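You operate a simulated robot arm through the tools that you are given. There is no shell and no other tool.

The job below is to be done with a simulated two-armed robot. You get a single attempt, and the scene is never put back.

Task
Wind the red shuttle full in the winder.
Fine: clamp it and shut the guard, then switch on and start; leave it in the winder and the switch on.
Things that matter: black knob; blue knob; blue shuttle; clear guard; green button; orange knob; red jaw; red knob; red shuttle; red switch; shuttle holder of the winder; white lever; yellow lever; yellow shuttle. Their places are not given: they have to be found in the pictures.

Only the result counts: the job must be done as asked and must still hold three seconds after the hand-in. Knocking over, shifting, dropping, spilling or breaking anything else fails it.

Robot
Two 7-joint arms with fingered hands on one trunk that stands fixed in place. Base frame: the origin is at the foot of the trunk, x ahead of it, y to its left, z up; the work surface is at about z = 860. Lengths are in mm, angles in rad, forces in N, time in s.
The left shoulder is at [88, 170, 1161], the right one opposite. With the tool pointing down near the work surface each hand reaches from about 340 to 800 mm from the base axis, measured 20 degrees to its own side. Payload 4 kg a hand.
Tool frame (each hand has its own): the origin (TCP) lies between the finger pads and is the grasp point; the fingertips stand 26 mm ahead of it; z points along the fingers, y is the line along which they close. The gripper opens to 132 mm; its body begins 73 mm behind the TCP. The gripper is a hand of 4 fingers: y runs from the thumb to the fingers, the wrist lies at [0, 0, -224] in the tool frame.
Orientation is that of the tool frame in the base frame, as a unit quaternion [w, x, y, z]. With the fingers straight down and closing along the base's y, the tool's x points along the base's -x, its y along +y and its z along -z.

Tools
- The arms move only by the tool servo_tool. It takes "left_steps", "right_steps" or both (then of equal length, played together; a hand with none holds still); each is a list that holds one entry, the list of rows, each a list of 6 numbers: the shift along the tool's x, y, z in units of 20 mm (1.0 is 20 mm), then the turn, a rotation vector about the tool's x, y, z in units of 5 degrees (1.0 is 5 degrees). In form: [[[tx, ty, tz, rx, ry, rz], ...]]. A call has 1 to 20 rows; each row shifts and turns the commanded pose from where the row before left it, along the tool's axes as they then stand. A call with a number of a shift or a turn outside -1 to 1 is refused whole. Rows are played at 5 a second. More than 50 mm and 0.15 rad between two rows, and nothing of the call is played. A pose out of reach is approached as far as the arm can. The call stops where the force on the tool passes 40 N (or 10 N more than at its start, if that is more) or the arm is blocked; 0.2 s more then pass. In this call time passes only in rows, and 0.2 s behind the last. It gives the time, the measured TCP pose, the force on the tool (base axes), the opening and the grip force at its end, in the units of the frame above (readings bear some noise), with the torque about the TCP (base axes, N m) and any sound that the robot's microphone picked up, and new pictures: "show" is both (left out), scene, wrist or none (wrist: the cameras of the hands that moved).
- Cameras (640 x 400 px; columns grow to the right, rows downward): "scene" is now at [179, 10, 1328]; the picture's right is [0.12, -0.99, 0.00], its down [-0.65, -0.08, -0.76] and it looks along [0.75, 0.09, -0.65] (base axes); focal length 214 px, centre (320, 200). "left" rides on the left gripper at [-73, 6, -93] in its tool frame; the picture's right is [-0.08, -1.00, 0.00], its down [0.78, -0.06, -0.62] and it looks along [0.62, -0.05, 0.79] (tool axes); focal length 230 px, centre (320, 200). "right" rides on the right gripper at [73, 6, -93] in its tool frame; the picture's right is [-0.08, 1.00, 0.00], its down [-0.78, -0.06, -0.62] and it looks along [-0.62, -0.05, 0.79] (tool axes); focal length 230 px, centre (320, 200).
- move_column(by): moves the trunk up (or, below 0, down) by that many mm; the arms and the scene camera ride with it, the base frame stays. It gives what a move gives, with no picture.
- curl_fingers(finger1, finger2, finger3, thumb_bend, hand): sets how far each is bent, from 0 (flat) to 1 (curled in); at 0.3 the hand is open as for a grip, at 0.7 the pads meet at the TCP. One left out holds its place. A second passes; each finger stops where it meets its share of the squeeze, and holds until it gets a number again. It is the only way to open and close the hand. It gives what a move gives, with no picture; readings hold the bend of each and the force on the fingers (four entries, about 0 where the hand has none), thumb and palm.
- aim_head(pan, tilt): turns the head with the scene camera to pan (to the left, within 1.396 rad either way) and tilt (down, from -0.506 to 1.204), counted from straight ahead of the robot (the tilt from the chest, where the trunk bows). It gives what a move gives, and a new picture of the scene camera.
- probe_pixels(camera, pixels): there is no depth. For up to 12 entries [column, row, z] of the newest picture of that camera ("zoom" is the newest enlarged one), the place [x, y] in the base frame at which the ray of that pixel passes the height z, good to about 2 mm. No time passes.
- enlarge(camera, box): a new picture of the part [left, top, right, bottom] of that camera's present view, enlarged. No time passes.
- close_job(): hands the job in; it is judged then, once.

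Leave the grippers open and the arms clear of the work at the hand-in unless told otherwise.

The tools are called as a command line: name --argument value ..., lists and objects as JSON in quotes. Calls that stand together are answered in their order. servo_tool: Moves the arms, as the interface text tells. Its arguments: {"type":"object","properties":{"left_steps":{"type":"array"},"right_steps":{"type":"array"},"show":{"type":"string","enum":["both","scene","wrist","none"]}},"required":[]} The other tools are called the same way: move_column (by) moves the trunk up or down; curl_fingers (finger1, finger2, finger3, thumb_bend, hand) moves the fingers one by one; aim_head (pan, tilt) turns the head that bears the scene camera; probe_pixels (camera, pixels) gives the place at which the rays of pixels pass given heights; enlarge (camera, box) takes an enlarged picture of a part of a camera's view; close_job () hands the job in.

At the start:

```text
time: 0.0
left_tcp_pos: [467.3, 310.5, 1140.3]
left_tcp_rot: [0.001, -0.008, 1.0, -0.023]
left_force: [1.1, -0.6, 0.2]
left_moment: [-0.03, 0.0, 0.0]
left_finger_gap: 131.9
left_finger_force: 0.1
left_shape: jaw
left_bend: [0.3, 0.3, 0.3, 0.3]
left_finger forces: [0.0, 0.0, 0.0, 0.0, 0.0, 0.0]
right_tcp_pos: [451.7, -82.0, 1151.5]
right_tcp_rot: [-0.001, 0.0, 1.0, 0.001]
right_force: [-0.3, -0.1, 0.0]
right_moment: [-0.01, 0.02, -0.04]
right_finger_gap: 131.7
right_finger_force: 0.0
right_shape: jaw
right_bend: [0.3, 0.3, 0.3, 0.3]
right_finger forces: [0.1, 0.1, 0.0, 0.0, 0.0, 0.0]
trunk travel left (down, up): [-175.0, 176.0]
head pan, tilt (commanded): [0.119, 0.714]
```

scene: 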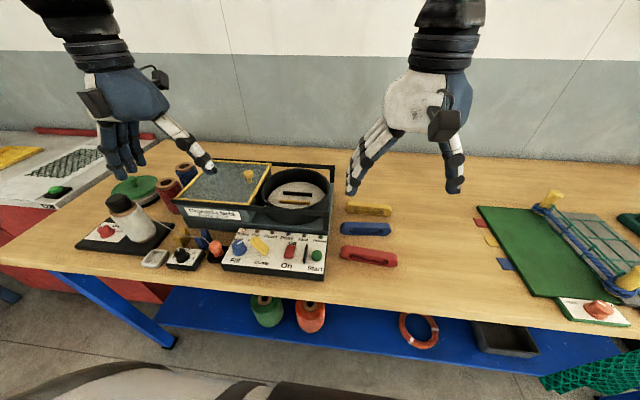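
right: 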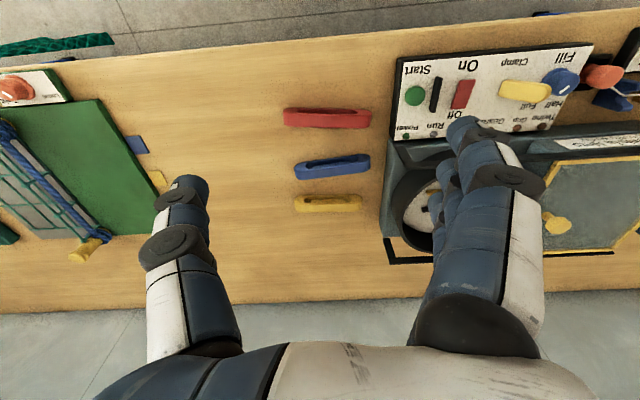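
left: 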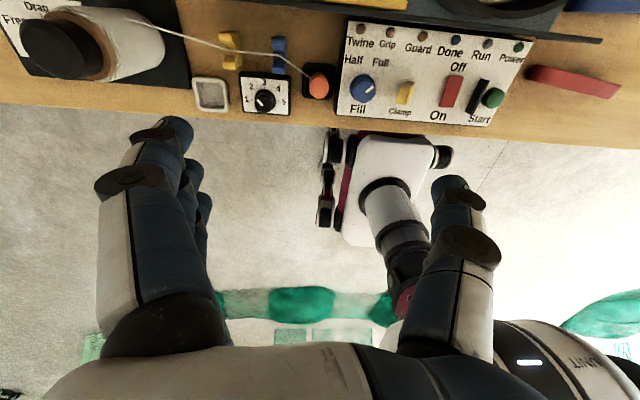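

I see the winder in the middle of the bench, with a panel of knobs in front of it and three shuttles to its right. I'll enlarge the views to read the labels.

enlarge --camera "scene" --box '[60, 140, 240, 280]'

enlarge --camera "scene" --box '[200, 150, 420, 290]'

enlarge --camera "left" --box '[180, 0, 640, 140]'

enlarge --camera "right" --box '[280, 30, 640, 270]'

```text
2.86 times, centred on (150, 210) of scene
```

zoom: 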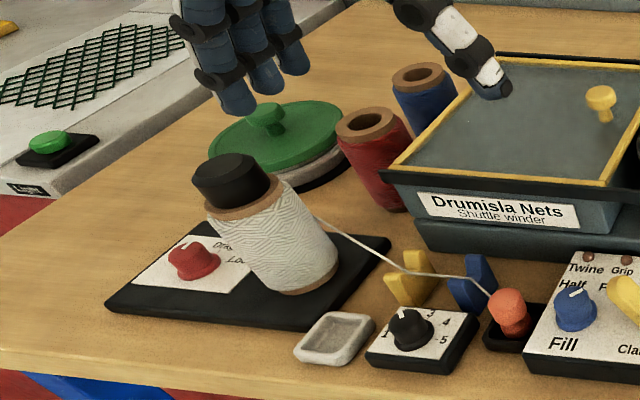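

```text
2.86 times, centred on (310, 220) of scene
```

zoom: 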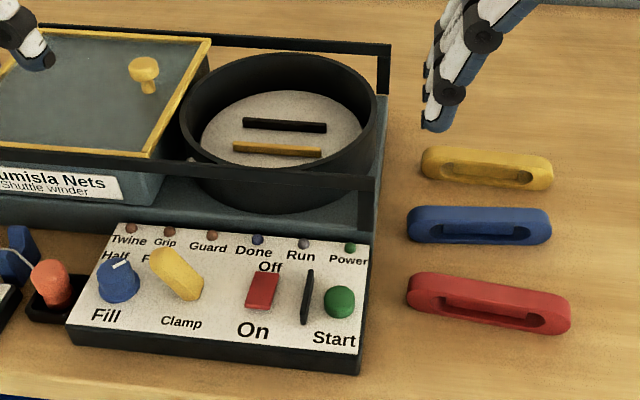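

```text
1.39 times, centred on (410, 70) of left
```

zoom: 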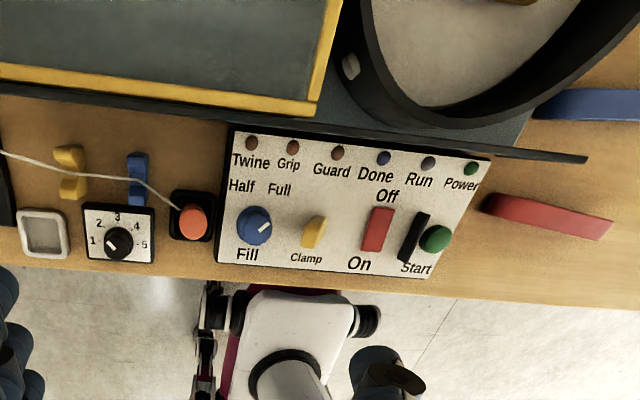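

```text
1.67 times, centred on (460, 150) of right
```

zoom: 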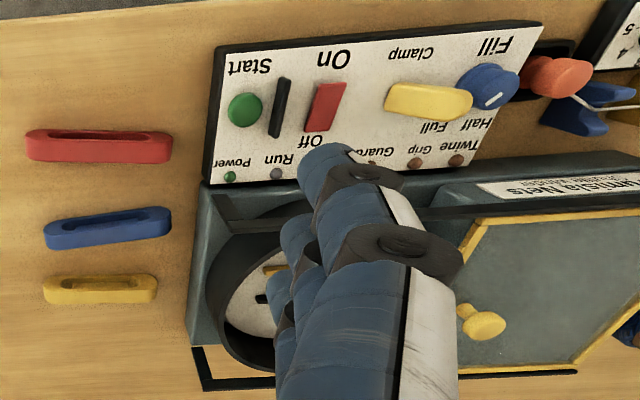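

The Fill knob, clamp lever, switch and start button sit on the panel. I'll zoom in further on the small parts before I touch anything.

enlarge --camera "left" --box '[330, 10, 540, 130]'

enlarge --camera "left" --box '[180, 10, 350, 130]'

enlarge --camera "scene" --box '[70, 190, 230, 280]'

enlarge --camera "scene" --box '[220, 225, 330, 285]'

enlarge --camera "scene" --box '[250, 155, 350, 225]'

```text
3.05 times, centred on (435, 70) of left
```

zoom: 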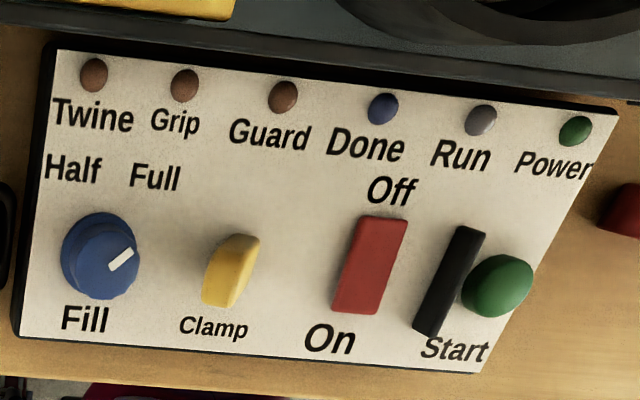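

```text
3.33 times, centred on (265, 70) of left
```

zoom: 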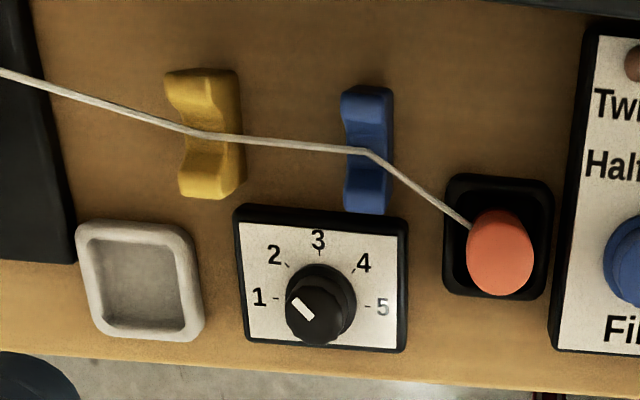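

```text
4.00 times, centred on (150, 235) of scene
```

zoom: 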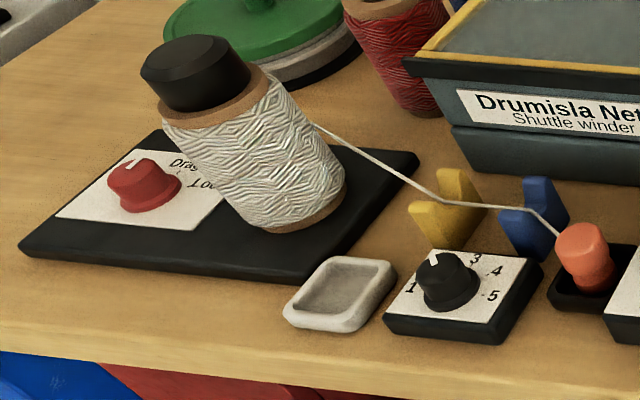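

```text
5.82 times, centred on (275, 255) of scene
```

zoom: 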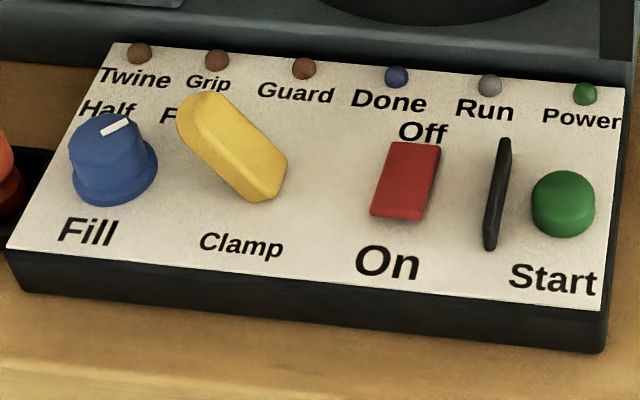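

```text
5.71 times, centred on (300, 190) of scene
```

zoom: 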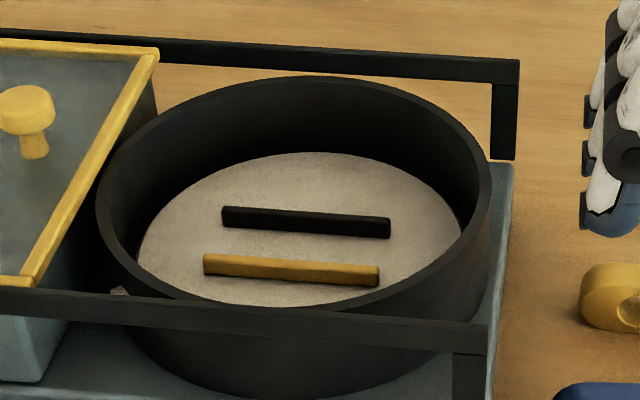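

The blue knob's pointer seems to lean towards Full, and the lamps look unlit. I'll measure the shuttles at (340–398, 255), the drum and the panel with pixel probes.

probe_pixels --camera "scene" --pixels '[[340, 254, 870], [397, 262, 870], [340, 229, 870], [391, 229, 870], [345, 208, 870], [391, 211, 870], [370, 257, 870], [325, 280, 860], [222, 270, 860], [330, 238, 860]]'

probe_pixels --camera "right" --pixels '[[284, 117, 870], [371, 118, 870], [295, 168, 870], [369, 163, 870], [295, 204, 870], [361, 203, 870], [415, 97, 890], [463, 95, 890], [436, 95, 890], [525, 92, 890], [562, 84, 890]]'

aim_head --pan 0.55 --tilt 0.75

```text
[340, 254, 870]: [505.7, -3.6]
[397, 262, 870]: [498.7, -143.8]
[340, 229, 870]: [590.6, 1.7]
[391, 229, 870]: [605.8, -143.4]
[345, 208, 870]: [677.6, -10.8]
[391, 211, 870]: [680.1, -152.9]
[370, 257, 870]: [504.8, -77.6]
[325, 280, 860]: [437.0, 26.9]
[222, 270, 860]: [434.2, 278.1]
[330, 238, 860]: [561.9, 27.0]
```

```text
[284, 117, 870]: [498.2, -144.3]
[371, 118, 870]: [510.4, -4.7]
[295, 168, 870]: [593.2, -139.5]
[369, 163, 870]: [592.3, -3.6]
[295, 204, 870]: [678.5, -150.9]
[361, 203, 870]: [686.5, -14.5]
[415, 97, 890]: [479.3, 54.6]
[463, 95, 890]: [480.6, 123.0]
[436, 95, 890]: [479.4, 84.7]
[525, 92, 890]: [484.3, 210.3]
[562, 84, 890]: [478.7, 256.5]
```

```text
time: 0.9
left_tcp_pos: [466.8, 311.8, 1140.5]
left_tcp_rot: [0.0, -0.009, 1.0, -0.027]
left_force: [0.0, -0.4, 0.3]
left_moment: [0.0, 0.04, -0.01]
left_finger_gap: 131.9
left_finger_force: 0.1
left_shape: jaw
left_bend: [0.3, 0.3, 0.3, 0.3]
left_finger forces: [0.0, 0.0, 0.0, 0.1, 0.0, 0.1]
right_tcp_pos: [453.1, -83.1, 1151.4]
right_tcp_rot: [-0.001, -0.001, 1.0, 0.0]
right_force: [-0.4, 0.0, 0.5]
right_moment: [0.0, 0.02, -0.02]
right_finger_gap: 132.0
right_finger_force: 0.1
right_shape: jaw
right_bend: [0.3, 0.3, 0.3, 0.3]
right_finger forces: [0.1, 0.1, 0.0, 0.0, 0.0, 0.1]
trunk travel left (down, up): [-175.0, 176.0]
head pan, tilt (commanded): [0.55, 0.75]
```

scene: 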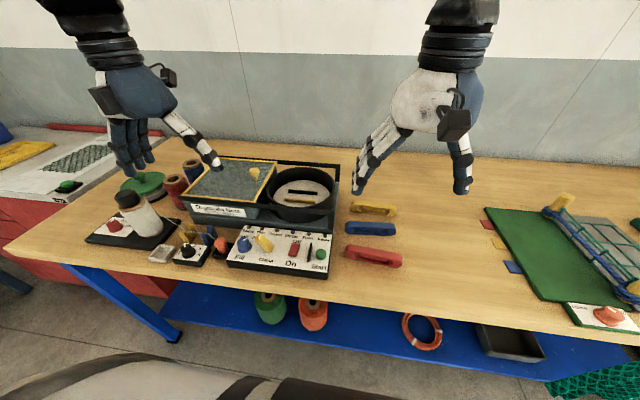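

The head hasn't reached its aim yet, so I'll send the same command again to let it settle and look to the left.

aim_head --pan 0.55 --tilt 0.75

```text
time: 1.5
left_tcp_pos: [466.5, 312.3, 1141.6]
left_tcp_rot: [0.001, -0.009, 1.0, -0.027]
left_force: [0.5, 0.9, 0.7]
left_moment: [0.01, 0.0, -0.03]
left_finger_gap: 131.9
left_finger_force: 0.0
left_shape: jaw
left_bend: [0.3, 0.3, 0.3, 0.3]
left_finger forces: [0.0, 0.1, 0.0, 0.0, 0.0, 0.0]
right_tcp_pos: [453.9, -81.0, 1151.6]
right_tcp_rot: [-0.001, 0.0, 1.0, 0.0]
right_force: [0.1, 0.3, 0.5]
right_moment: [-0.02, 0.03, 0.05]
right_finger_gap: 132.0
right_finger_force: 0.1
right_shape: jaw
right_bend: [0.3, 0.3, 0.3, 0.3]
right_finger forces: [0.1, 0.0, 0.0, 0.1, 0.0, 0.0]
trunk travel left (down, up): [-175.0, 176.0]
head pan, tilt (commanded): [0.55, 0.75]
```

scene: 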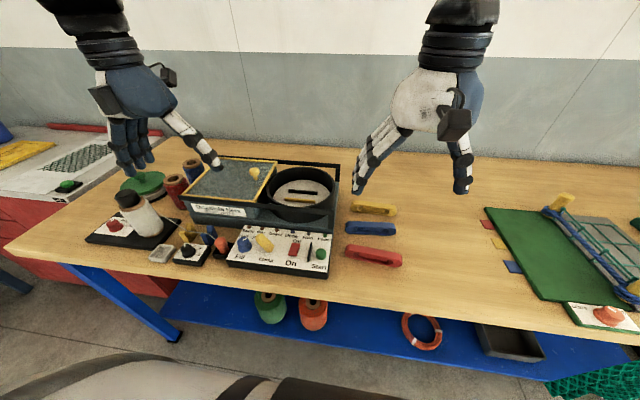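

The view has barely moved. I'll zoom in on the present view and try the head once more.

aim_head --pan 0.55 --tilt 0.95

```text
time: 2.2
left_tcp_pos: [466.5, 312.0, 1140.1]
left_tcp_rot: [0.0, -0.01, 1.0, -0.027]
left_force: [-0.6, -0.5, 0.2]
left_moment: [0.0, 0.03, -0.01]
left_finger_gap: 132.2
left_finger_force: 0.0
left_shape: jaw
left_bend: [0.3, 0.3, 0.3, 0.3]
left_finger forces: [0.1, 0.1, 0.0, 0.1, 0.0, 0.0]
right_tcp_pos: [452.7, -81.4, 1151.7]
right_tcp_rot: [0.0, 0.0, 1.0, 0.0]
right_force: [-0.2, -0.2, -0.1]
right_moment: [0.0, -0.01, -0.01]
right_finger_gap: 132.0
right_finger_force: 0.0
right_shape: jaw
right_bend: [0.3, 0.3, 0.3, 0.3]
right_finger forces: [0.1, 0.1, 0.0, 0.0, 0.0, 0.1]
trunk travel left (down, up): [-175.0, 176.0]
head pan, tilt (commanded): [0.55, 0.949]
```

scene: 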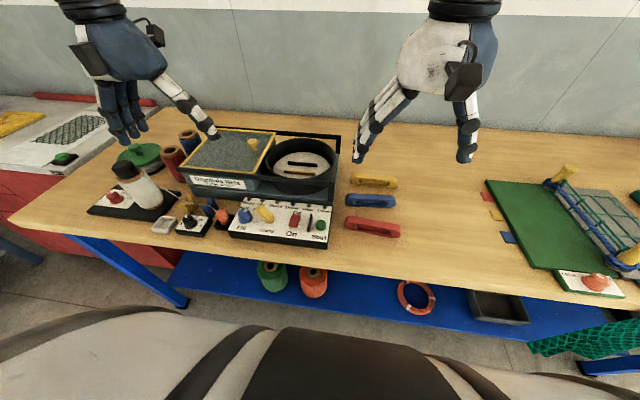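

Tilt works but pan hardly moves. I'll check that probing the red shuttle still gives the same place, and zoom in on the reel and the winder.

probe_pixels --camera "scene" --pixels '[[344, 224, 870], [401, 233, 870], [373, 226, 870]]'

enlarge --camera "scene" --box '[80, 130, 240, 240]'

enlarge --camera "scene" --box '[170, 120, 350, 240]'

enlarge --camera "scene" --box '[335, 160, 415, 250]'

enlarge --camera "scene" --box '[460, 160, 640, 310]'

enlarge --camera "scene" --box '[225, 195, 335, 250]'

```text
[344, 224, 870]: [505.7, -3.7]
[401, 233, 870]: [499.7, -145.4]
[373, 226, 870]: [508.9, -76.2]
```

```text
3.64 times, centred on (160, 185) of scene
```

zoom: 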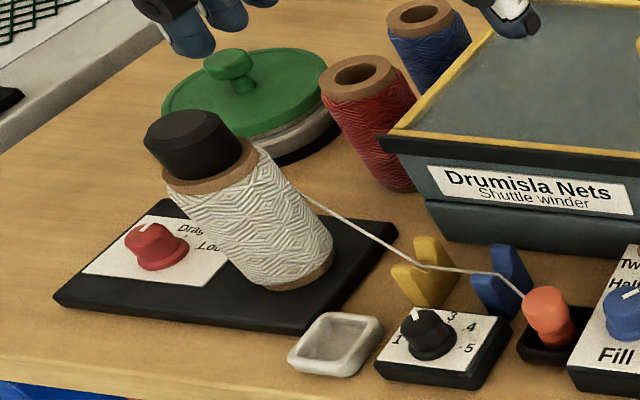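

```text
3.33 times, centred on (260, 180) of scene
```

zoom: 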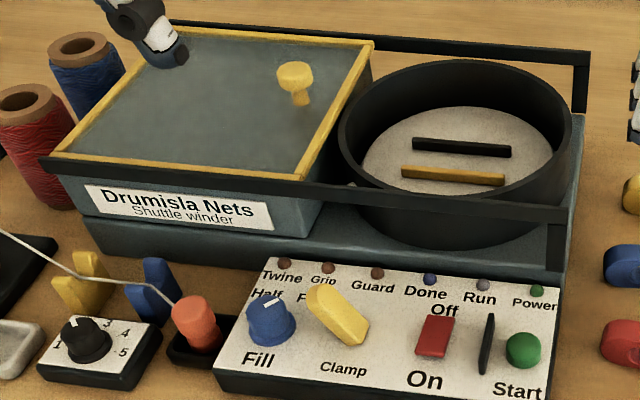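

```text
4.44 times, centred on (375, 205) of scene
```

zoom: 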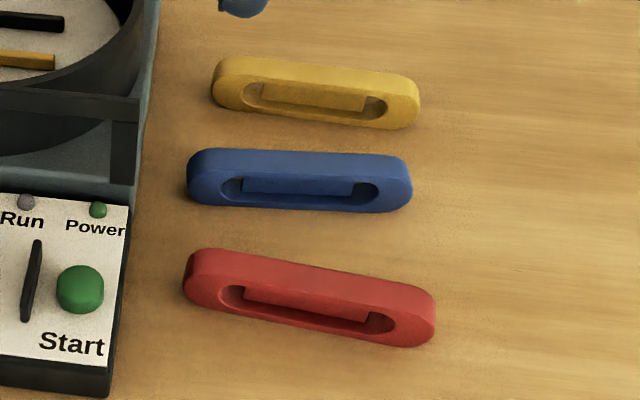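

```text
2.67 times, centred on (550, 235) of scene
```

zoom: 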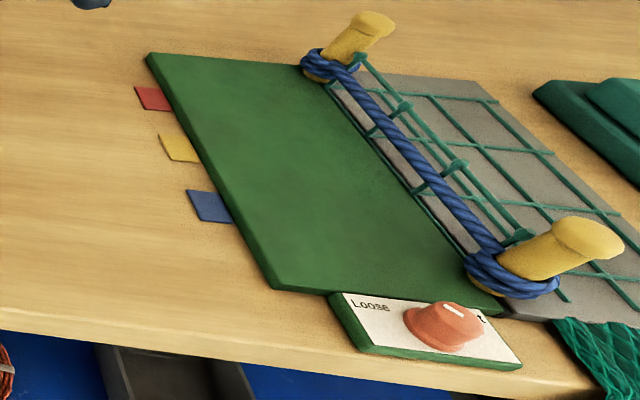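

```text
5.82 times, centred on (280, 222) of scene
```

zoom: 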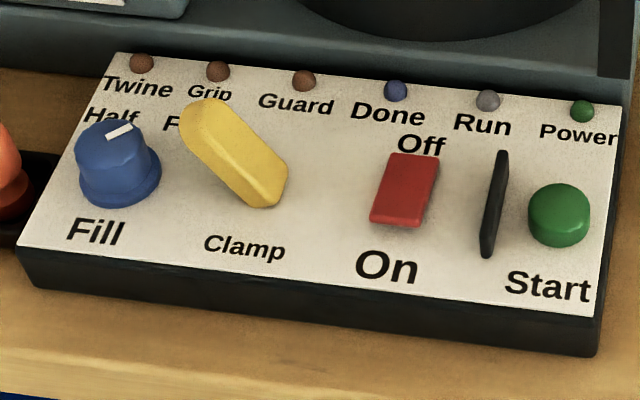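

Probing agrees at about (504, -74). I'll look at the shuttles more closely in the right wrist picture to work out their height and shape.

enlarge --camera "right" --box '[270, 90, 390, 220]'

enlarge --camera "right" --box '[380, 40, 640, 200]'

```text
3.08 times, centred on (330, 155) of right
```

zoom: 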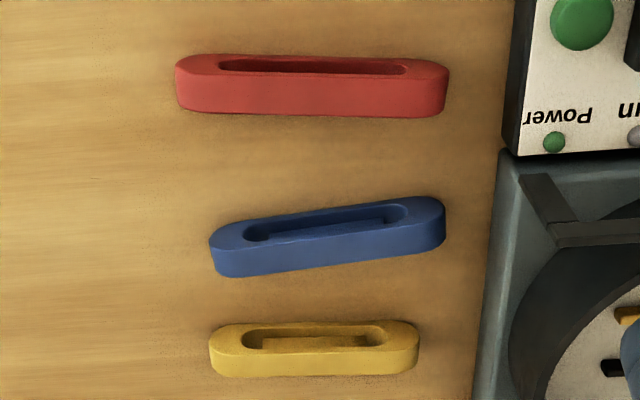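

```text
2.46 times, centred on (510, 120) of right
```

zoom: 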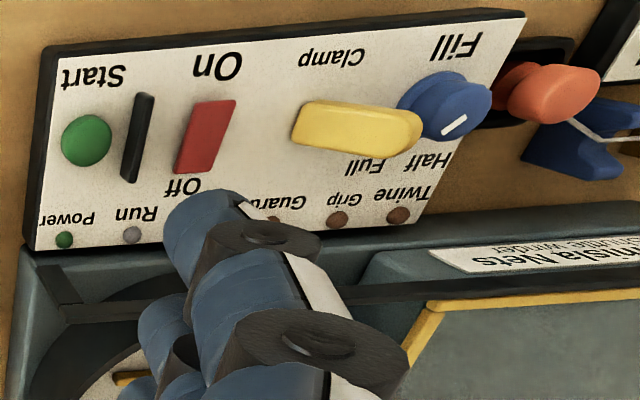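

The slot seems to be in the side that faces the robot, so the shuttles stand on edge. I'll triangulate the edges from both cameras to get height and thickness.

probe_pixels --camera "right" --pixels '[[326.8, 108.6, 860], [326.8, 108.6, 870], [326.8, 114.4, 870], [326.8, 114.4, 885], [326.8, 127.4, 860], [326.8, 127.4, 870], [326.8, 127.4, 880], [326.8, 127.4, 890]]'

enlarge --camera "scene" --box '[340, 210, 405, 250]'

```text
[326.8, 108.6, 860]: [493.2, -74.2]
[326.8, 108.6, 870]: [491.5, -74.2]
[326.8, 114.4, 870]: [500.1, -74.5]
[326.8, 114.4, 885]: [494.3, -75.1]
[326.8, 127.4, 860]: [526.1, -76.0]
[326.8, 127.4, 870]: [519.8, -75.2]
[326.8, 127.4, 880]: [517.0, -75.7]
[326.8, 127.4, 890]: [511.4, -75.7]
```

```text
9.85 times, centred on (372, 230) of scene
```

zoom: 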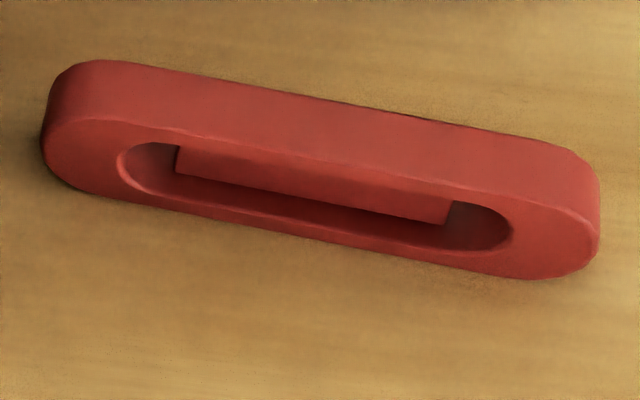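

probe_pixels --camera "zoom" --pixels '[[320, 102, 860], [320, 102, 880], [320, 102, 890], [320, 152, 870], [320, 152, 880], [320, 152, 890], [320, 242, 860], [320, 242, 865], [45, 140, 872], [597, 240, 872]]'

```text
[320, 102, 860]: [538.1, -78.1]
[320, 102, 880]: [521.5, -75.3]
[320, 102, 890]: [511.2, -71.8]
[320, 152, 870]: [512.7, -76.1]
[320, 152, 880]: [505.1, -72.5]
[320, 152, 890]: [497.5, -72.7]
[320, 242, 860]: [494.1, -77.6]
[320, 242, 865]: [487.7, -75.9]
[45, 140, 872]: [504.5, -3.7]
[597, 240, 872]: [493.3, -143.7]
```

The red shuttle is about 140 × 18 × 30 mm, standing on edge, centred at (502, -74) and turned about 5°. Next I'll measure the drum, its jaws, and the guard.

enlarge --camera "scene" --box '[250, 120, 350, 210]'

```text
4.44 times, centred on (300, 165) of scene
```

zoom: 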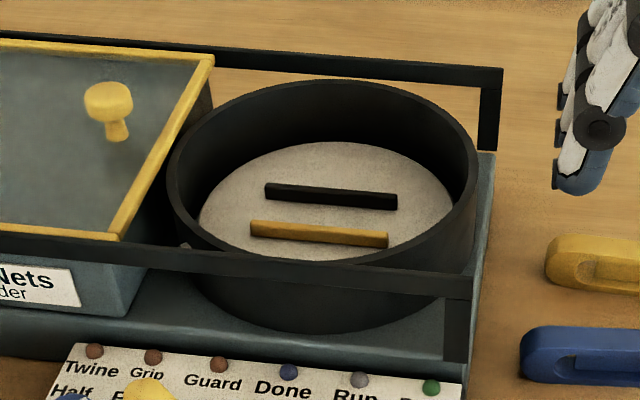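

probe_pixels --camera "zoom" --pixels '[[166, 180, 950], [477, 180, 950], [320, 81, 950], [320, 260, 950], [265, 185, 910], [397, 196, 910], [250, 221, 910], [388, 234, 910], [470, 300, 950], [503, 68, 950], [445, 360, 900], [108, 100, 990]]'

probe_pixels --camera "zoom" --pixels '[[166, 180, 930], [477, 180, 930], [320, 81, 930], [320, 260, 930], [265, 185, 890], [397, 196, 890], [250, 221, 890], [388, 234, 890], [325, 145, 890], [325, 145, 900], [120, 235, 970], [210, 60, 970]]'

```text
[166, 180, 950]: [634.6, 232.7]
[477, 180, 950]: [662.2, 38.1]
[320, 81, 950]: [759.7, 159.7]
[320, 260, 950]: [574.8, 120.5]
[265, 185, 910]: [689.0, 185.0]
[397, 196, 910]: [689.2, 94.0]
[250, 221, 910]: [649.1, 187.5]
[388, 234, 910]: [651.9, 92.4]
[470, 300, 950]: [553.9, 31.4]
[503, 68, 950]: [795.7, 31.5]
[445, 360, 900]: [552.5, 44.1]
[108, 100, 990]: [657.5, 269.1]
```

```text
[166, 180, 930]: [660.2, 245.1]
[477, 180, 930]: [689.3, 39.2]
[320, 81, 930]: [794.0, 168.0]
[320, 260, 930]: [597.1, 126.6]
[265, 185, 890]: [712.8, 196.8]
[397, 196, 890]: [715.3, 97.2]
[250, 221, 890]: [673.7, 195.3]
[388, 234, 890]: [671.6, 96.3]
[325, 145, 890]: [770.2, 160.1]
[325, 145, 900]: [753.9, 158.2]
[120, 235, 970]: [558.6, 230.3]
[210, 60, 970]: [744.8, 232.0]
```

I need a second viewing angle on the drum. I'll move the left hand out to the left and bring the right hand, with its camera, over to y ≈ 138, staying high at z ≈ 1150.

servo_tool --left_steps '[[[0, 0.6, 0, 0, 0, 0], [0, 0.6, 0, 0, 0, 0], [0, 0.6, 0, 0, 0, 0], [0, 0.6, 0, 0, 0, 0], [0, 0.6, 0, 0, 0, 0], [0, 0.6, 0, 0, 0, 0], [0, 0.6, 0, 0, 0, 0], [0, 0.6, 0, 0, 0, 0], [0, 0.6, 0, 0, 0, 0], [0, 0.6, 0, 0, 0, 0], [0, 0.6, 0, 0, 0, 0]]]' --right_steps '[[[-0.2, 1, 0, 0, 0, 0], [-0.2, 1, 0, 0, 0, 0], [-0.2, 1, 0, 0, 0, 0], [-0.2, 1, 0, 0, 0, 0], [-0.2, 1, 0, 0, 0, 0], [-0.2, 1, 0, 0, 0, 0], [-0.2, 1, 0, 0, 0, 0], [-0.2, 1, 0, 0, 0, 0], [-0.2, 1, 0, 0, 0, 0], [-0.2, 1, 0, 0, 0, 0], [-0.2, 1, 0, 0, 0, 0]]]'

```text
time: 4.6
left_tcp_pos: [464.8, 443.7, 1134.4]
left_tcp_rot: [-0.001, -0.007, 1.0, -0.023]
left_force: [0.5, 0.2, 0.3]
left_moment: [-0.05, 0.0, -0.04]
left_finger_gap: 132.0
left_finger_force: 0.0
left_shape: jaw
left_bend: [0.3, 0.3, 0.3, 0.3]
left_finger forces: [0.0, 0.0, 0.0, 0.1, 0.0, 0.0]
right_tcp_pos: [498.0, 139.5, 1152.5]
right_tcp_rot: [0.0, 0.001, 1.0, 0.0]
right_force: [-0.1, 0.0, -1.2]
right_moment: [0.0, 0.0, -0.02]
right_finger_gap: 131.7
right_finger_force: 0.0
right_shape: jaw
right_bend: [0.3, 0.3, 0.3, 0.3]
right_finger forces: [0.1, 0.0, 0.0, 0.0, 0.0, 0.1]
trunk travel left (down, up): [-175.0, 176.0]
head pan, tilt (commanded): [0.55, 0.949]
```

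scene: 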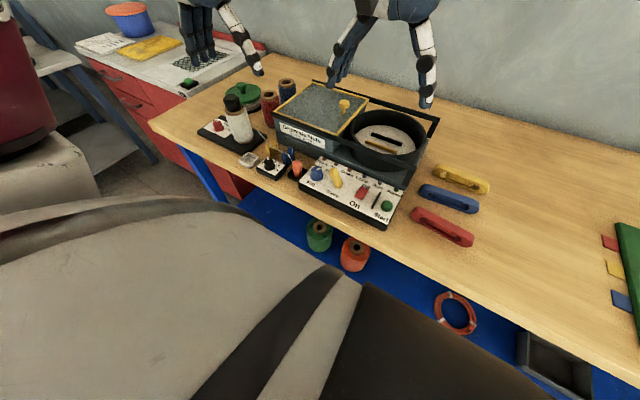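
right: 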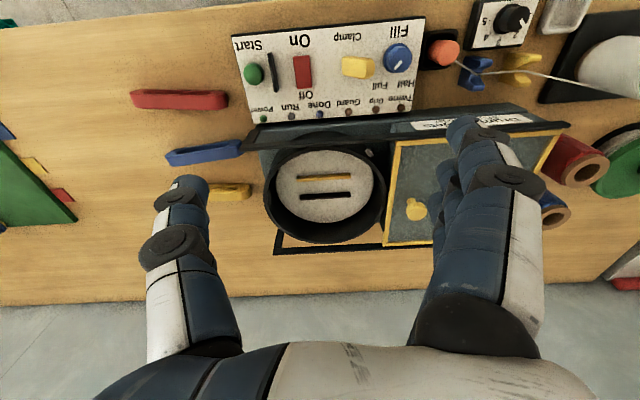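
left: 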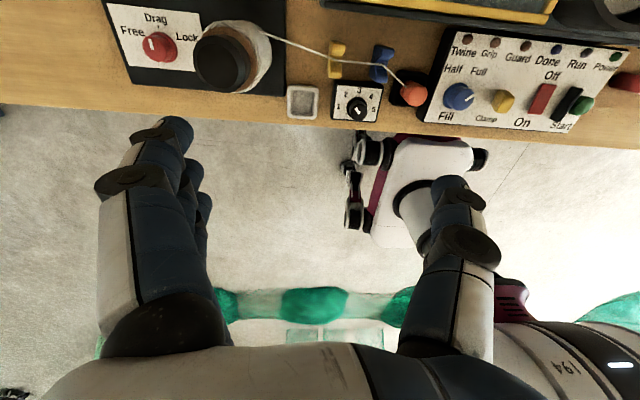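

Now the head has swung round and I have good views of everything. I'll enlarge the drag knob, the fill knob and the drum.

enlarge --camera "left" --box '[90, 0, 300, 125]'

enlarge --camera "left" --box '[330, 10, 640, 150]'

enlarge --camera "right" --box '[220, 10, 560, 130]'

enlarge --camera "right" --box '[240, 110, 420, 260]'

enlarge --camera "scene" --box '[180, 70, 460, 240]'

```text
3.05 times, centred on (195, 62) of left
```

zoom: 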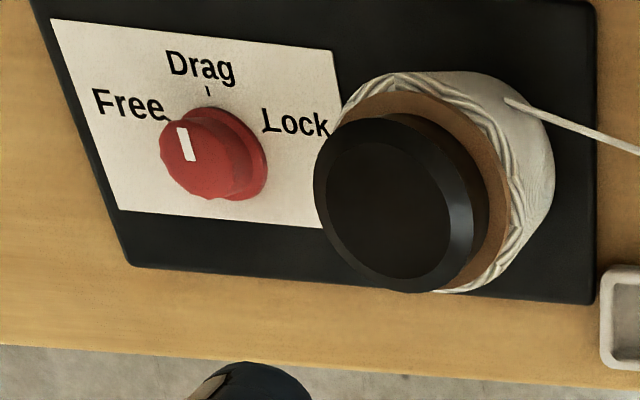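

```text
2.06 times, centred on (485, 80) of left
```

zoom: 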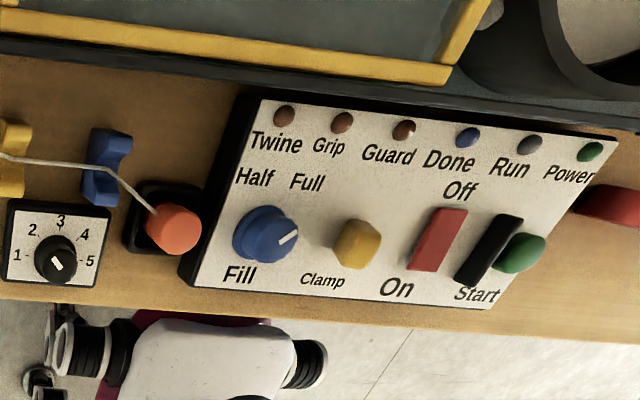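

```text
1.88 times, centred on (390, 70) of right
```

zoom: 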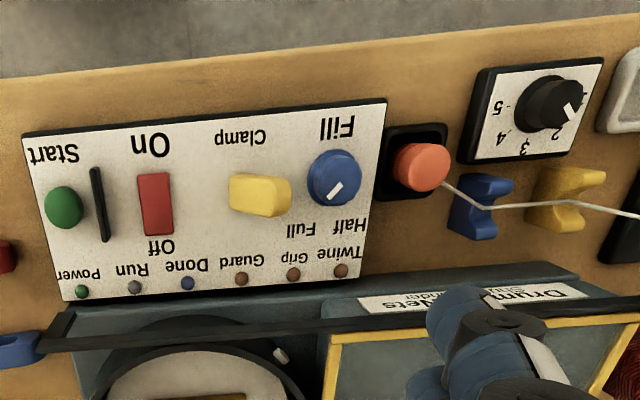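

```text
2.67 times, centred on (330, 185) of right
```

zoom: 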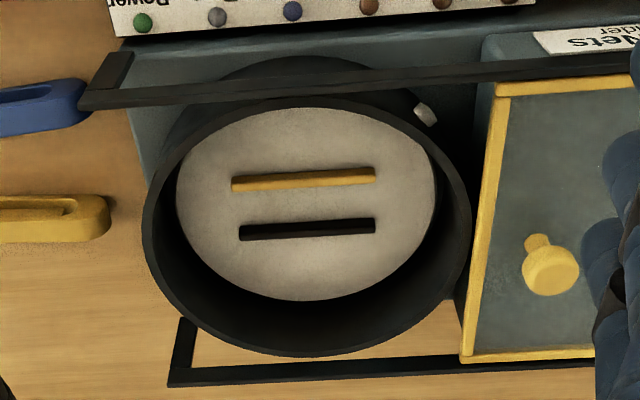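

```text
2.29 times, centred on (320, 155) of scene
```

zoom: 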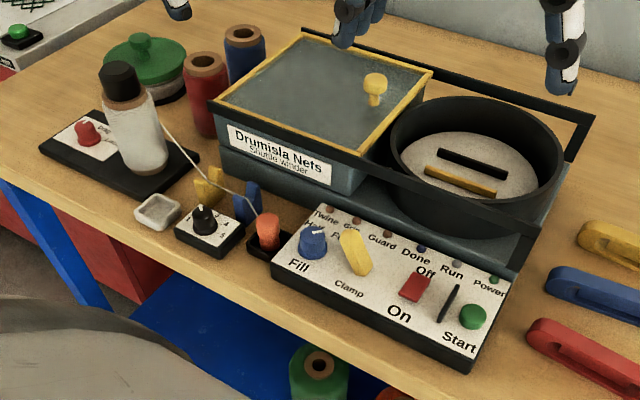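

The Fill pointer is at Full and the Drag pointer at the middle tick. There is a small white part beside the drum and an orange piece holding the twine end, so I'll look at those more closely.

enlarge --camera "right" --box '[340, 125, 420, 175]'

enlarge --camera "right" --box '[410, 20, 490, 100]'

enlarge --camera "scene" --box '[250, 130, 330, 190]'

enlarge --camera "scene" --box '[330, 95, 430, 165]'

enlarge --camera "scene" --box '[190, 60, 280, 150]'

```text
8.00 times, centred on (380, 150) of right
```

zoom: 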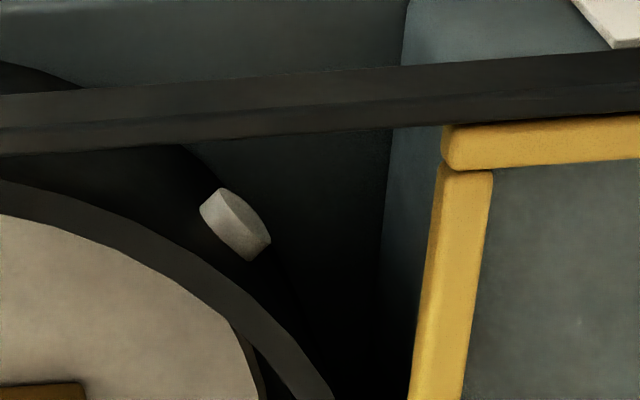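

```text
5.00 times, centred on (450, 60) of right
```

zoom: 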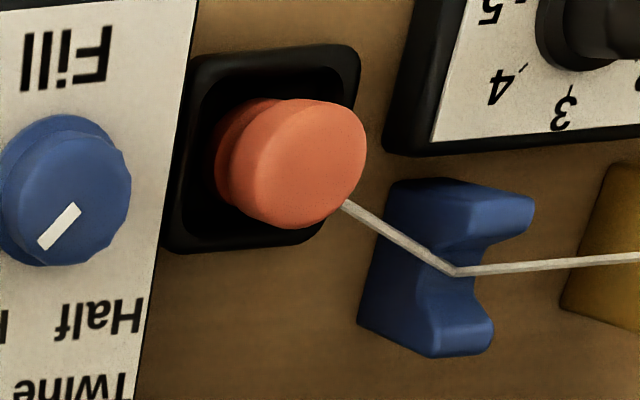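

```text
6.67 times, centred on (290, 160) of scene
```

zoom: 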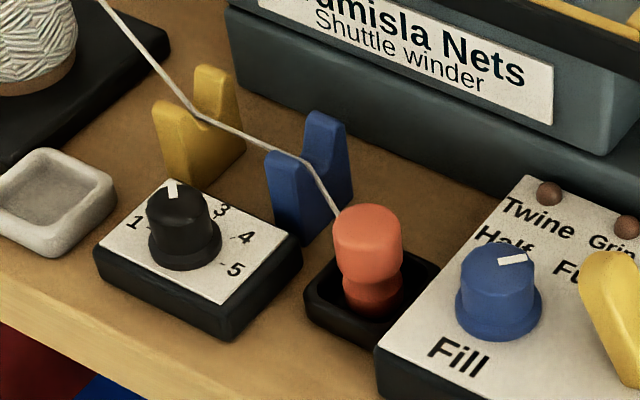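

```text
5.71 times, centred on (380, 130) of scene
```

zoom: 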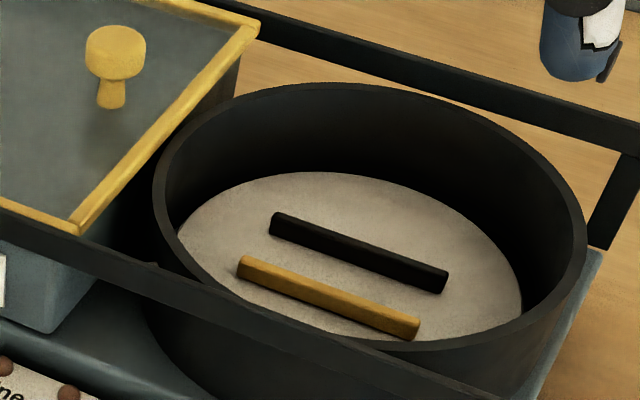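

```text
4.44 times, centred on (235, 105) of scene
```

zoom: 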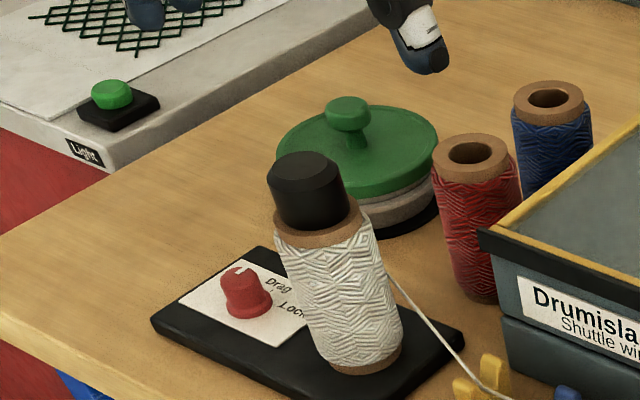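

Now I'll triangulate the jaws using close-ups from both cameras.

enlarge --camera "right" --box '[285, 160, 365, 210]'

enlarge --camera "scene" --box '[364, 125, 412, 160]'

```text
8.00 times, centred on (325, 185) of right
```

zoom: 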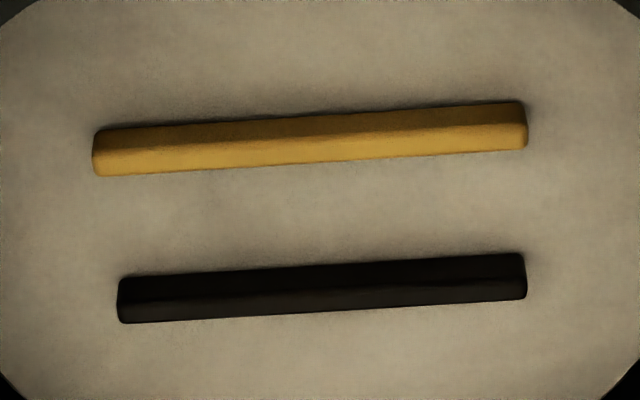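

```text
11.43 times, centred on (388, 142) of scene
```

zoom: 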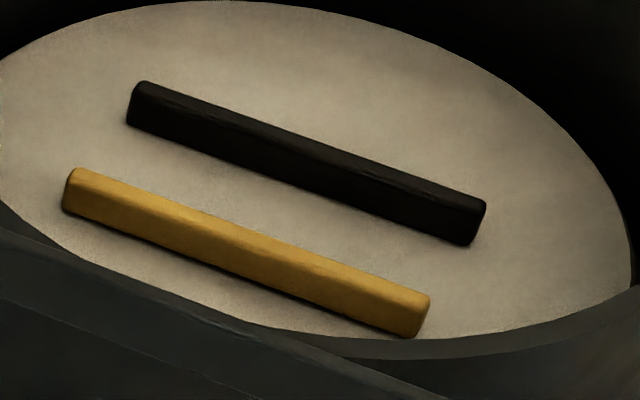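

probe_pixels --camera "zoom" --pixels '[[78, 169, 900], [78, 169, 910], [430, 294, 900], [430, 294, 910], [143, 82, 900], [143, 82, 910], [485, 205, 900], [485, 205, 910], [65, 212, 890], [415, 337, 890], [128, 123, 890], [468, 245, 890]]'

probe_pixels --camera "right" --pixels '[[350.5, 178.6, 900], [350.5, 178.6, 910], [297.5, 182.0, 900], [297.5, 182.0, 910], [350.5, 197.25, 900], [350.5, 197.25, 910], [300.25, 200.25, 900], [300.25, 200.25, 910], [350.25, 172.75, 890], [296.9, 176.25, 890], [350.4, 191.75, 890], [300, 194.9, 890]]'

```text
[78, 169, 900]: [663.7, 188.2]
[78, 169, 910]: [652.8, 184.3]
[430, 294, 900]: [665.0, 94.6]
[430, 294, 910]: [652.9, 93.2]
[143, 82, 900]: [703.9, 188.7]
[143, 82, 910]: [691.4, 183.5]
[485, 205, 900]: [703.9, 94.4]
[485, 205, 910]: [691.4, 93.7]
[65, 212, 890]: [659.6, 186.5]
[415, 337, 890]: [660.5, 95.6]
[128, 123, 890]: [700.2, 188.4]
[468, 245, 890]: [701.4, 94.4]
```

```text
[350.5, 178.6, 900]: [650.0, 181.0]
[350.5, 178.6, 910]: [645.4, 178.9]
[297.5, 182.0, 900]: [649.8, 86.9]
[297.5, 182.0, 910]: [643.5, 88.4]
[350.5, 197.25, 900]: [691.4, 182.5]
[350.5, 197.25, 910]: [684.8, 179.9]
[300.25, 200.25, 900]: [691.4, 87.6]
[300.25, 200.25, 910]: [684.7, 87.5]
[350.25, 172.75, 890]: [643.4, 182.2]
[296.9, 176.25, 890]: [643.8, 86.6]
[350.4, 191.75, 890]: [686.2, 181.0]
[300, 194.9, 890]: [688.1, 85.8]
```

Jaws: the orange one lies at x ≈ 628–638 and the black one at x ≈ 669–679, both at y ≈ 90–178, with their tops near z ≈ 923. The gap is about 31 mm, so the shuttle goes in lengthwise along y. I'll turn the right hand so its fingers close along x, by -90° about its tool z, while it is high up.

servo_tool --right_steps '[[[0, -0.6, 0, 0, 0, 0], [0, -0.6, 0, 0, 0, 0], [0, -0.6, 0, 0, 0, -1], [0, 0, 0, 0, 0, -1], [0, 0, 0, 0, 0, -1], [0, 0, 0, 0, 0, -1], [0, 0, 0, 0, 0, -1], [0, 0, 0, 0, 0, -1], [0, 0, 0, 0, 0, -1], [0, 0, 0, 0, 0, -1], [0, 0, 0, 0, 0, -1], [0, 0, 0, 0, 0, -1], [0, 0, 0, 0, 0, -1], [0, 0, 0, 0, 0, -1], [0, 0, 0, 0, 0, -1], [0, 0, 0, 0, 0, -1], [0, 0, 0, 0, 0, -1], [0, 0, 0, 0, 0, -1], [0, 0, 0, 0, 0, -1], [0, 0, 0, 0, 0, -1]]]'

```text
time: 8.8
left_tcp_pos: [463.8, 442.4, 1135.5]
left_tcp_rot: [0.001, -0.008, 1.0, -0.023]
left_force: [-1.0, -0.5, -0.4]
left_moment: [0.0, 0.0, 0.02]
left_finger_gap: 131.9
left_finger_force: 0.0
left_shape: jaw
left_bend: [0.3, 0.3, 0.3, 0.3]
left_finger forces: [0.1, 0.0, 0.1, 0.0, 0.0, 0.0]
right_tcp_pos: [497.0, 102.6, 1151.8]
right_tcp_rot: [-0.001, -0.707, 0.708, 0.001]
right_force: [0.1, 0.5, 0.1]
right_moment: [0.0, 0.02, -0.01]
right_finger_gap: 131.9
right_finger_force: 0.1
right_shape: jaw
right_bend: [0.3, 0.3, 0.3, 0.3]
right_finger forces: [0.0, 0.0, 0.1, 0.1, 0.0, 0.0]
trunk travel left (down, up): [-175.0, 176.0]
head pan, tilt (commanded): [0.55, 0.949]
```

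scene: 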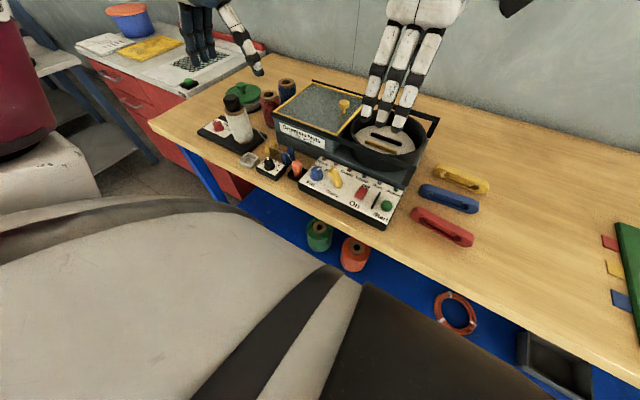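
right: 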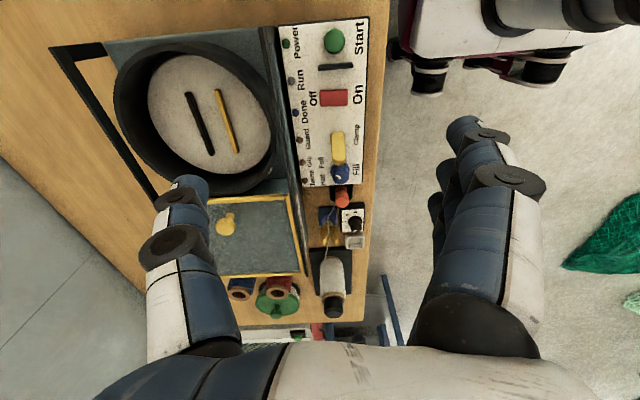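

The turn worked: the fingers now point towards the robot and the thumb away. Next I move above the red shuttle at about (502, -74), come down to z ≈ 1050, and add 5° to line up with the shuttle's slant.

servo_tool --right_steps '[[[0.98, -0.03, 0, 0, 0, 0], [0.98, -0.03, 0, 0, 0, 0], [0.98, -0.03, 0, 0, 0, 0], [0.98, -0.03, 0, 0, 0, 0], [0.98, -0.03, 0.5, 0, 0, 0], [0.98, -0.03, 0.5, 0, 0, 0], [0.98, -0.03, 1, 0, 0, 0], [0.98, -0.03, 1, 0, 0, 0], [0.98, -0.03, 1, 0, 0, 0], [0, 0, 1, 0, 0, 1]]]'

curl_fingers --hand "right" --finger1 0.5 --finger2 0.5 --finger3 0.5 --thumb_bend 0.5

aim_head --pan 0.0 --tilt 0.85

enlarge --camera "right" --box '[0, 0, 640, 400]'

```text
time: 11.0
left_tcp_pos: [465.0, 441.7, 1135.3]
left_tcp_rot: [-0.001, -0.008, 1.0, -0.023]
left_force: [0.7, -0.7, -0.5]
left_moment: [0.0, -0.02, -0.02]
left_finger_gap: 132.0
left_finger_force: 0.1
left_shape: jaw
left_bend: [0.3, 0.3, 0.3, 0.3]
left_finger forces: [0.0, 0.0, 0.1, 0.0, 0.0, 0.1]
right_tcp_pos: [501.4, -73.1, 1049.5]
right_tcp_rot: [0.0, -0.675, 0.738, -0.001]
right_force: [0.7, 0.3, 0.1]
right_moment: [-0.03, -0.01, 0.0]
right_finger_gap: 131.7
right_finger_force: 0.1
right_shape: jaw
right_bend: [0.3, 0.3, 0.3, 0.3]
right_finger forces: [0.0, 0.0, 0.0, 0.0, 0.0, 0.0]
trunk travel left (down, up): [-175.0, 176.0]
head pan, tilt (commanded): [0.55, 0.949]
```

scene: 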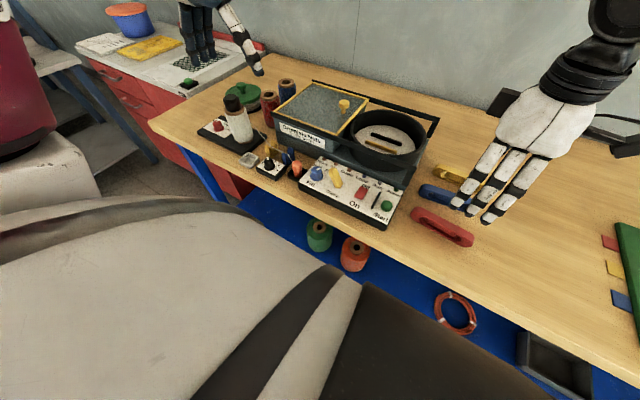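
right: 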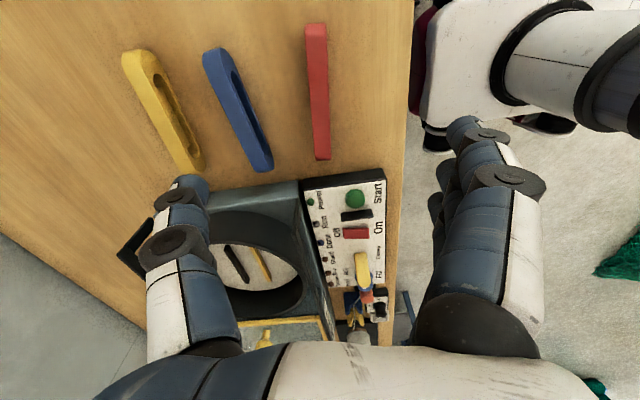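

```text
time: 12.0
left_tcp_pos: [464.3, 441.7, 1135.9]
left_tcp_rot: [0.001, -0.008, 1.0, -0.022]
left_force: [-0.8, -0.3, -1.3]
left_moment: [-0.01, 0.02, 0.02]
left_finger_gap: 132.1
left_finger_force: 0.1
left_shape: jaw
left_bend: [0.3, 0.3, 0.3, 0.3]
left_finger forces: [0.1, 0.0, 0.0, 0.0, 0.0, 0.0]
right_tcp_pos: [503.4, -73.3, 1049.7]
right_tcp_rot: [0.0, -0.676, 0.737, 0.001]
right_force: [-0.2, -0.1, -0.4]
right_moment: [0.01, 0.04, 0.02]
right_finger_gap: 71.6
right_finger_force: 0.0
right_shape: fingers
right_bend: [0.5, 0.5, 0.5, 0.5]
right_finger forces: [0.0, 0.0, 0.1, 0.0, 0.1, 0.1]
trunk travel left (down, up): [-175.0, 176.0]
head pan, tilt (commanded): [0.55, 0.949]
```

```text
time: 13.0
left_tcp_pos: [465.4, 442.7, 1135.4]
left_tcp_rot: [0.0, -0.007, 1.0, -0.022]
left_force: [-0.9, 0.5, -0.8]
left_moment: [-0.02, 0.01, 0.0]
left_finger_gap: 131.7
left_finger_force: 0.0
left_shape: jaw
left_bend: [0.3, 0.3, 0.3, 0.3]
left_finger forces: [0.0, 0.0, 0.1, 0.0, 0.0, 0.0]
right_tcp_pos: [502.3, -71.6, 1051.8]
right_tcp_rot: [-0.001, -0.675, 0.738, 0.0]
right_force: [0.1, -0.8, -0.7]
right_moment: [0.01, -0.06, -0.03]
right_finger_gap: 71.5
right_finger_force: 0.0
right_shape: fingers
right_bend: [0.5, 0.5, 0.5, 0.5]
right_finger forces: [0.0, 0.1, 0.1, 0.0, 0.0, 0.1]
trunk travel left (down, up): [-175.0, 176.0]
head pan, tilt (commanded): [0.0, 0.85]
```

scene: 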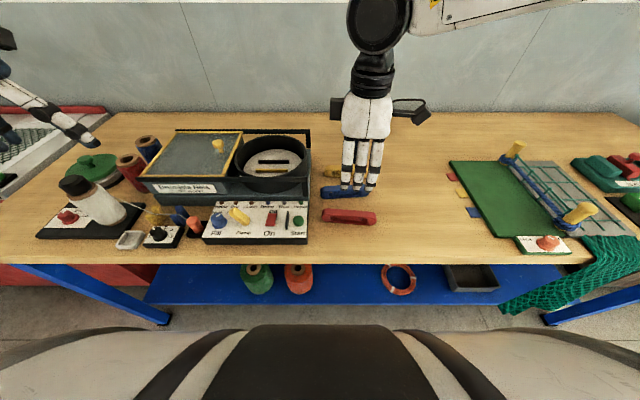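

```text
1.00 times, centred on (320, 200) of right (not enlarged: the box is as wide or as high as the picture)
```

zoom: 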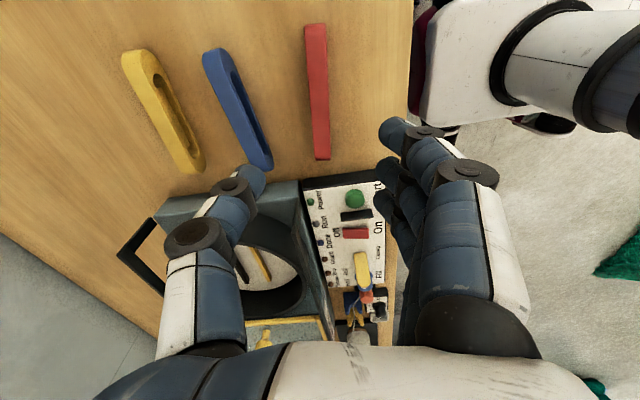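

The hand is over the shuttle, with the opening now 72 mm. I'll probe the shuttle's top corners in the right wrist picture at z = 890.

enlarge --camera "right" --box '[270, 10, 370, 170]'

probe_pixels --camera "right" --pixels '[[305, 26, 890], [327, 26, 890], [309, 90, 890], [329, 90, 890], [314, 156, 890], [331, 156, 890]]'

```text
2.50 times, centred on (320, 90) of right
```

zoom: 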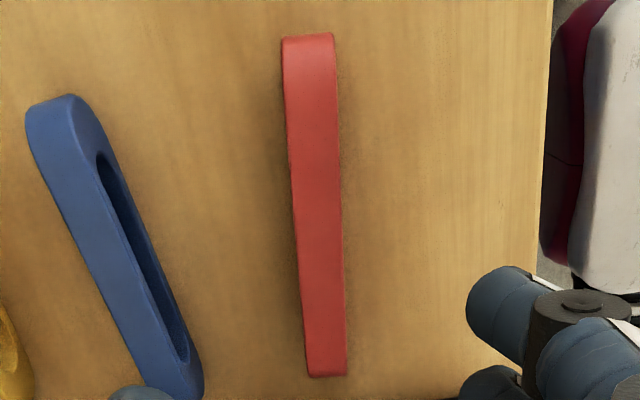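

```text
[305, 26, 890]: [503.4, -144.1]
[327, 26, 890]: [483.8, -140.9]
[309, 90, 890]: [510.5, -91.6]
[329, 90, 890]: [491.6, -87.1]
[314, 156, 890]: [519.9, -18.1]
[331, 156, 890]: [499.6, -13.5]
```

probe_pixels --camera "right" --pixels '[[274, 164, 875], [258, 116, 885], [244, 80, 885], [228, 50, 885]]'

enlarge --camera "scene" --box '[290, 90, 430, 240]'

```text
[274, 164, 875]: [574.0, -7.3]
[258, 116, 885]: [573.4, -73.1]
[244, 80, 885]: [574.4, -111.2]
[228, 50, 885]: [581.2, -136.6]
```

```text
2.67 times, centred on (360, 165) of scene
```

zoom: 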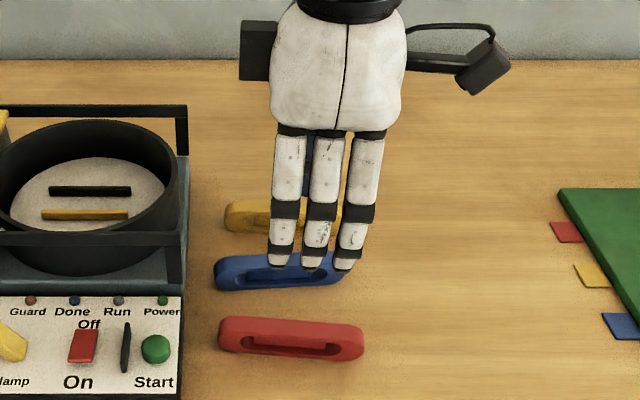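

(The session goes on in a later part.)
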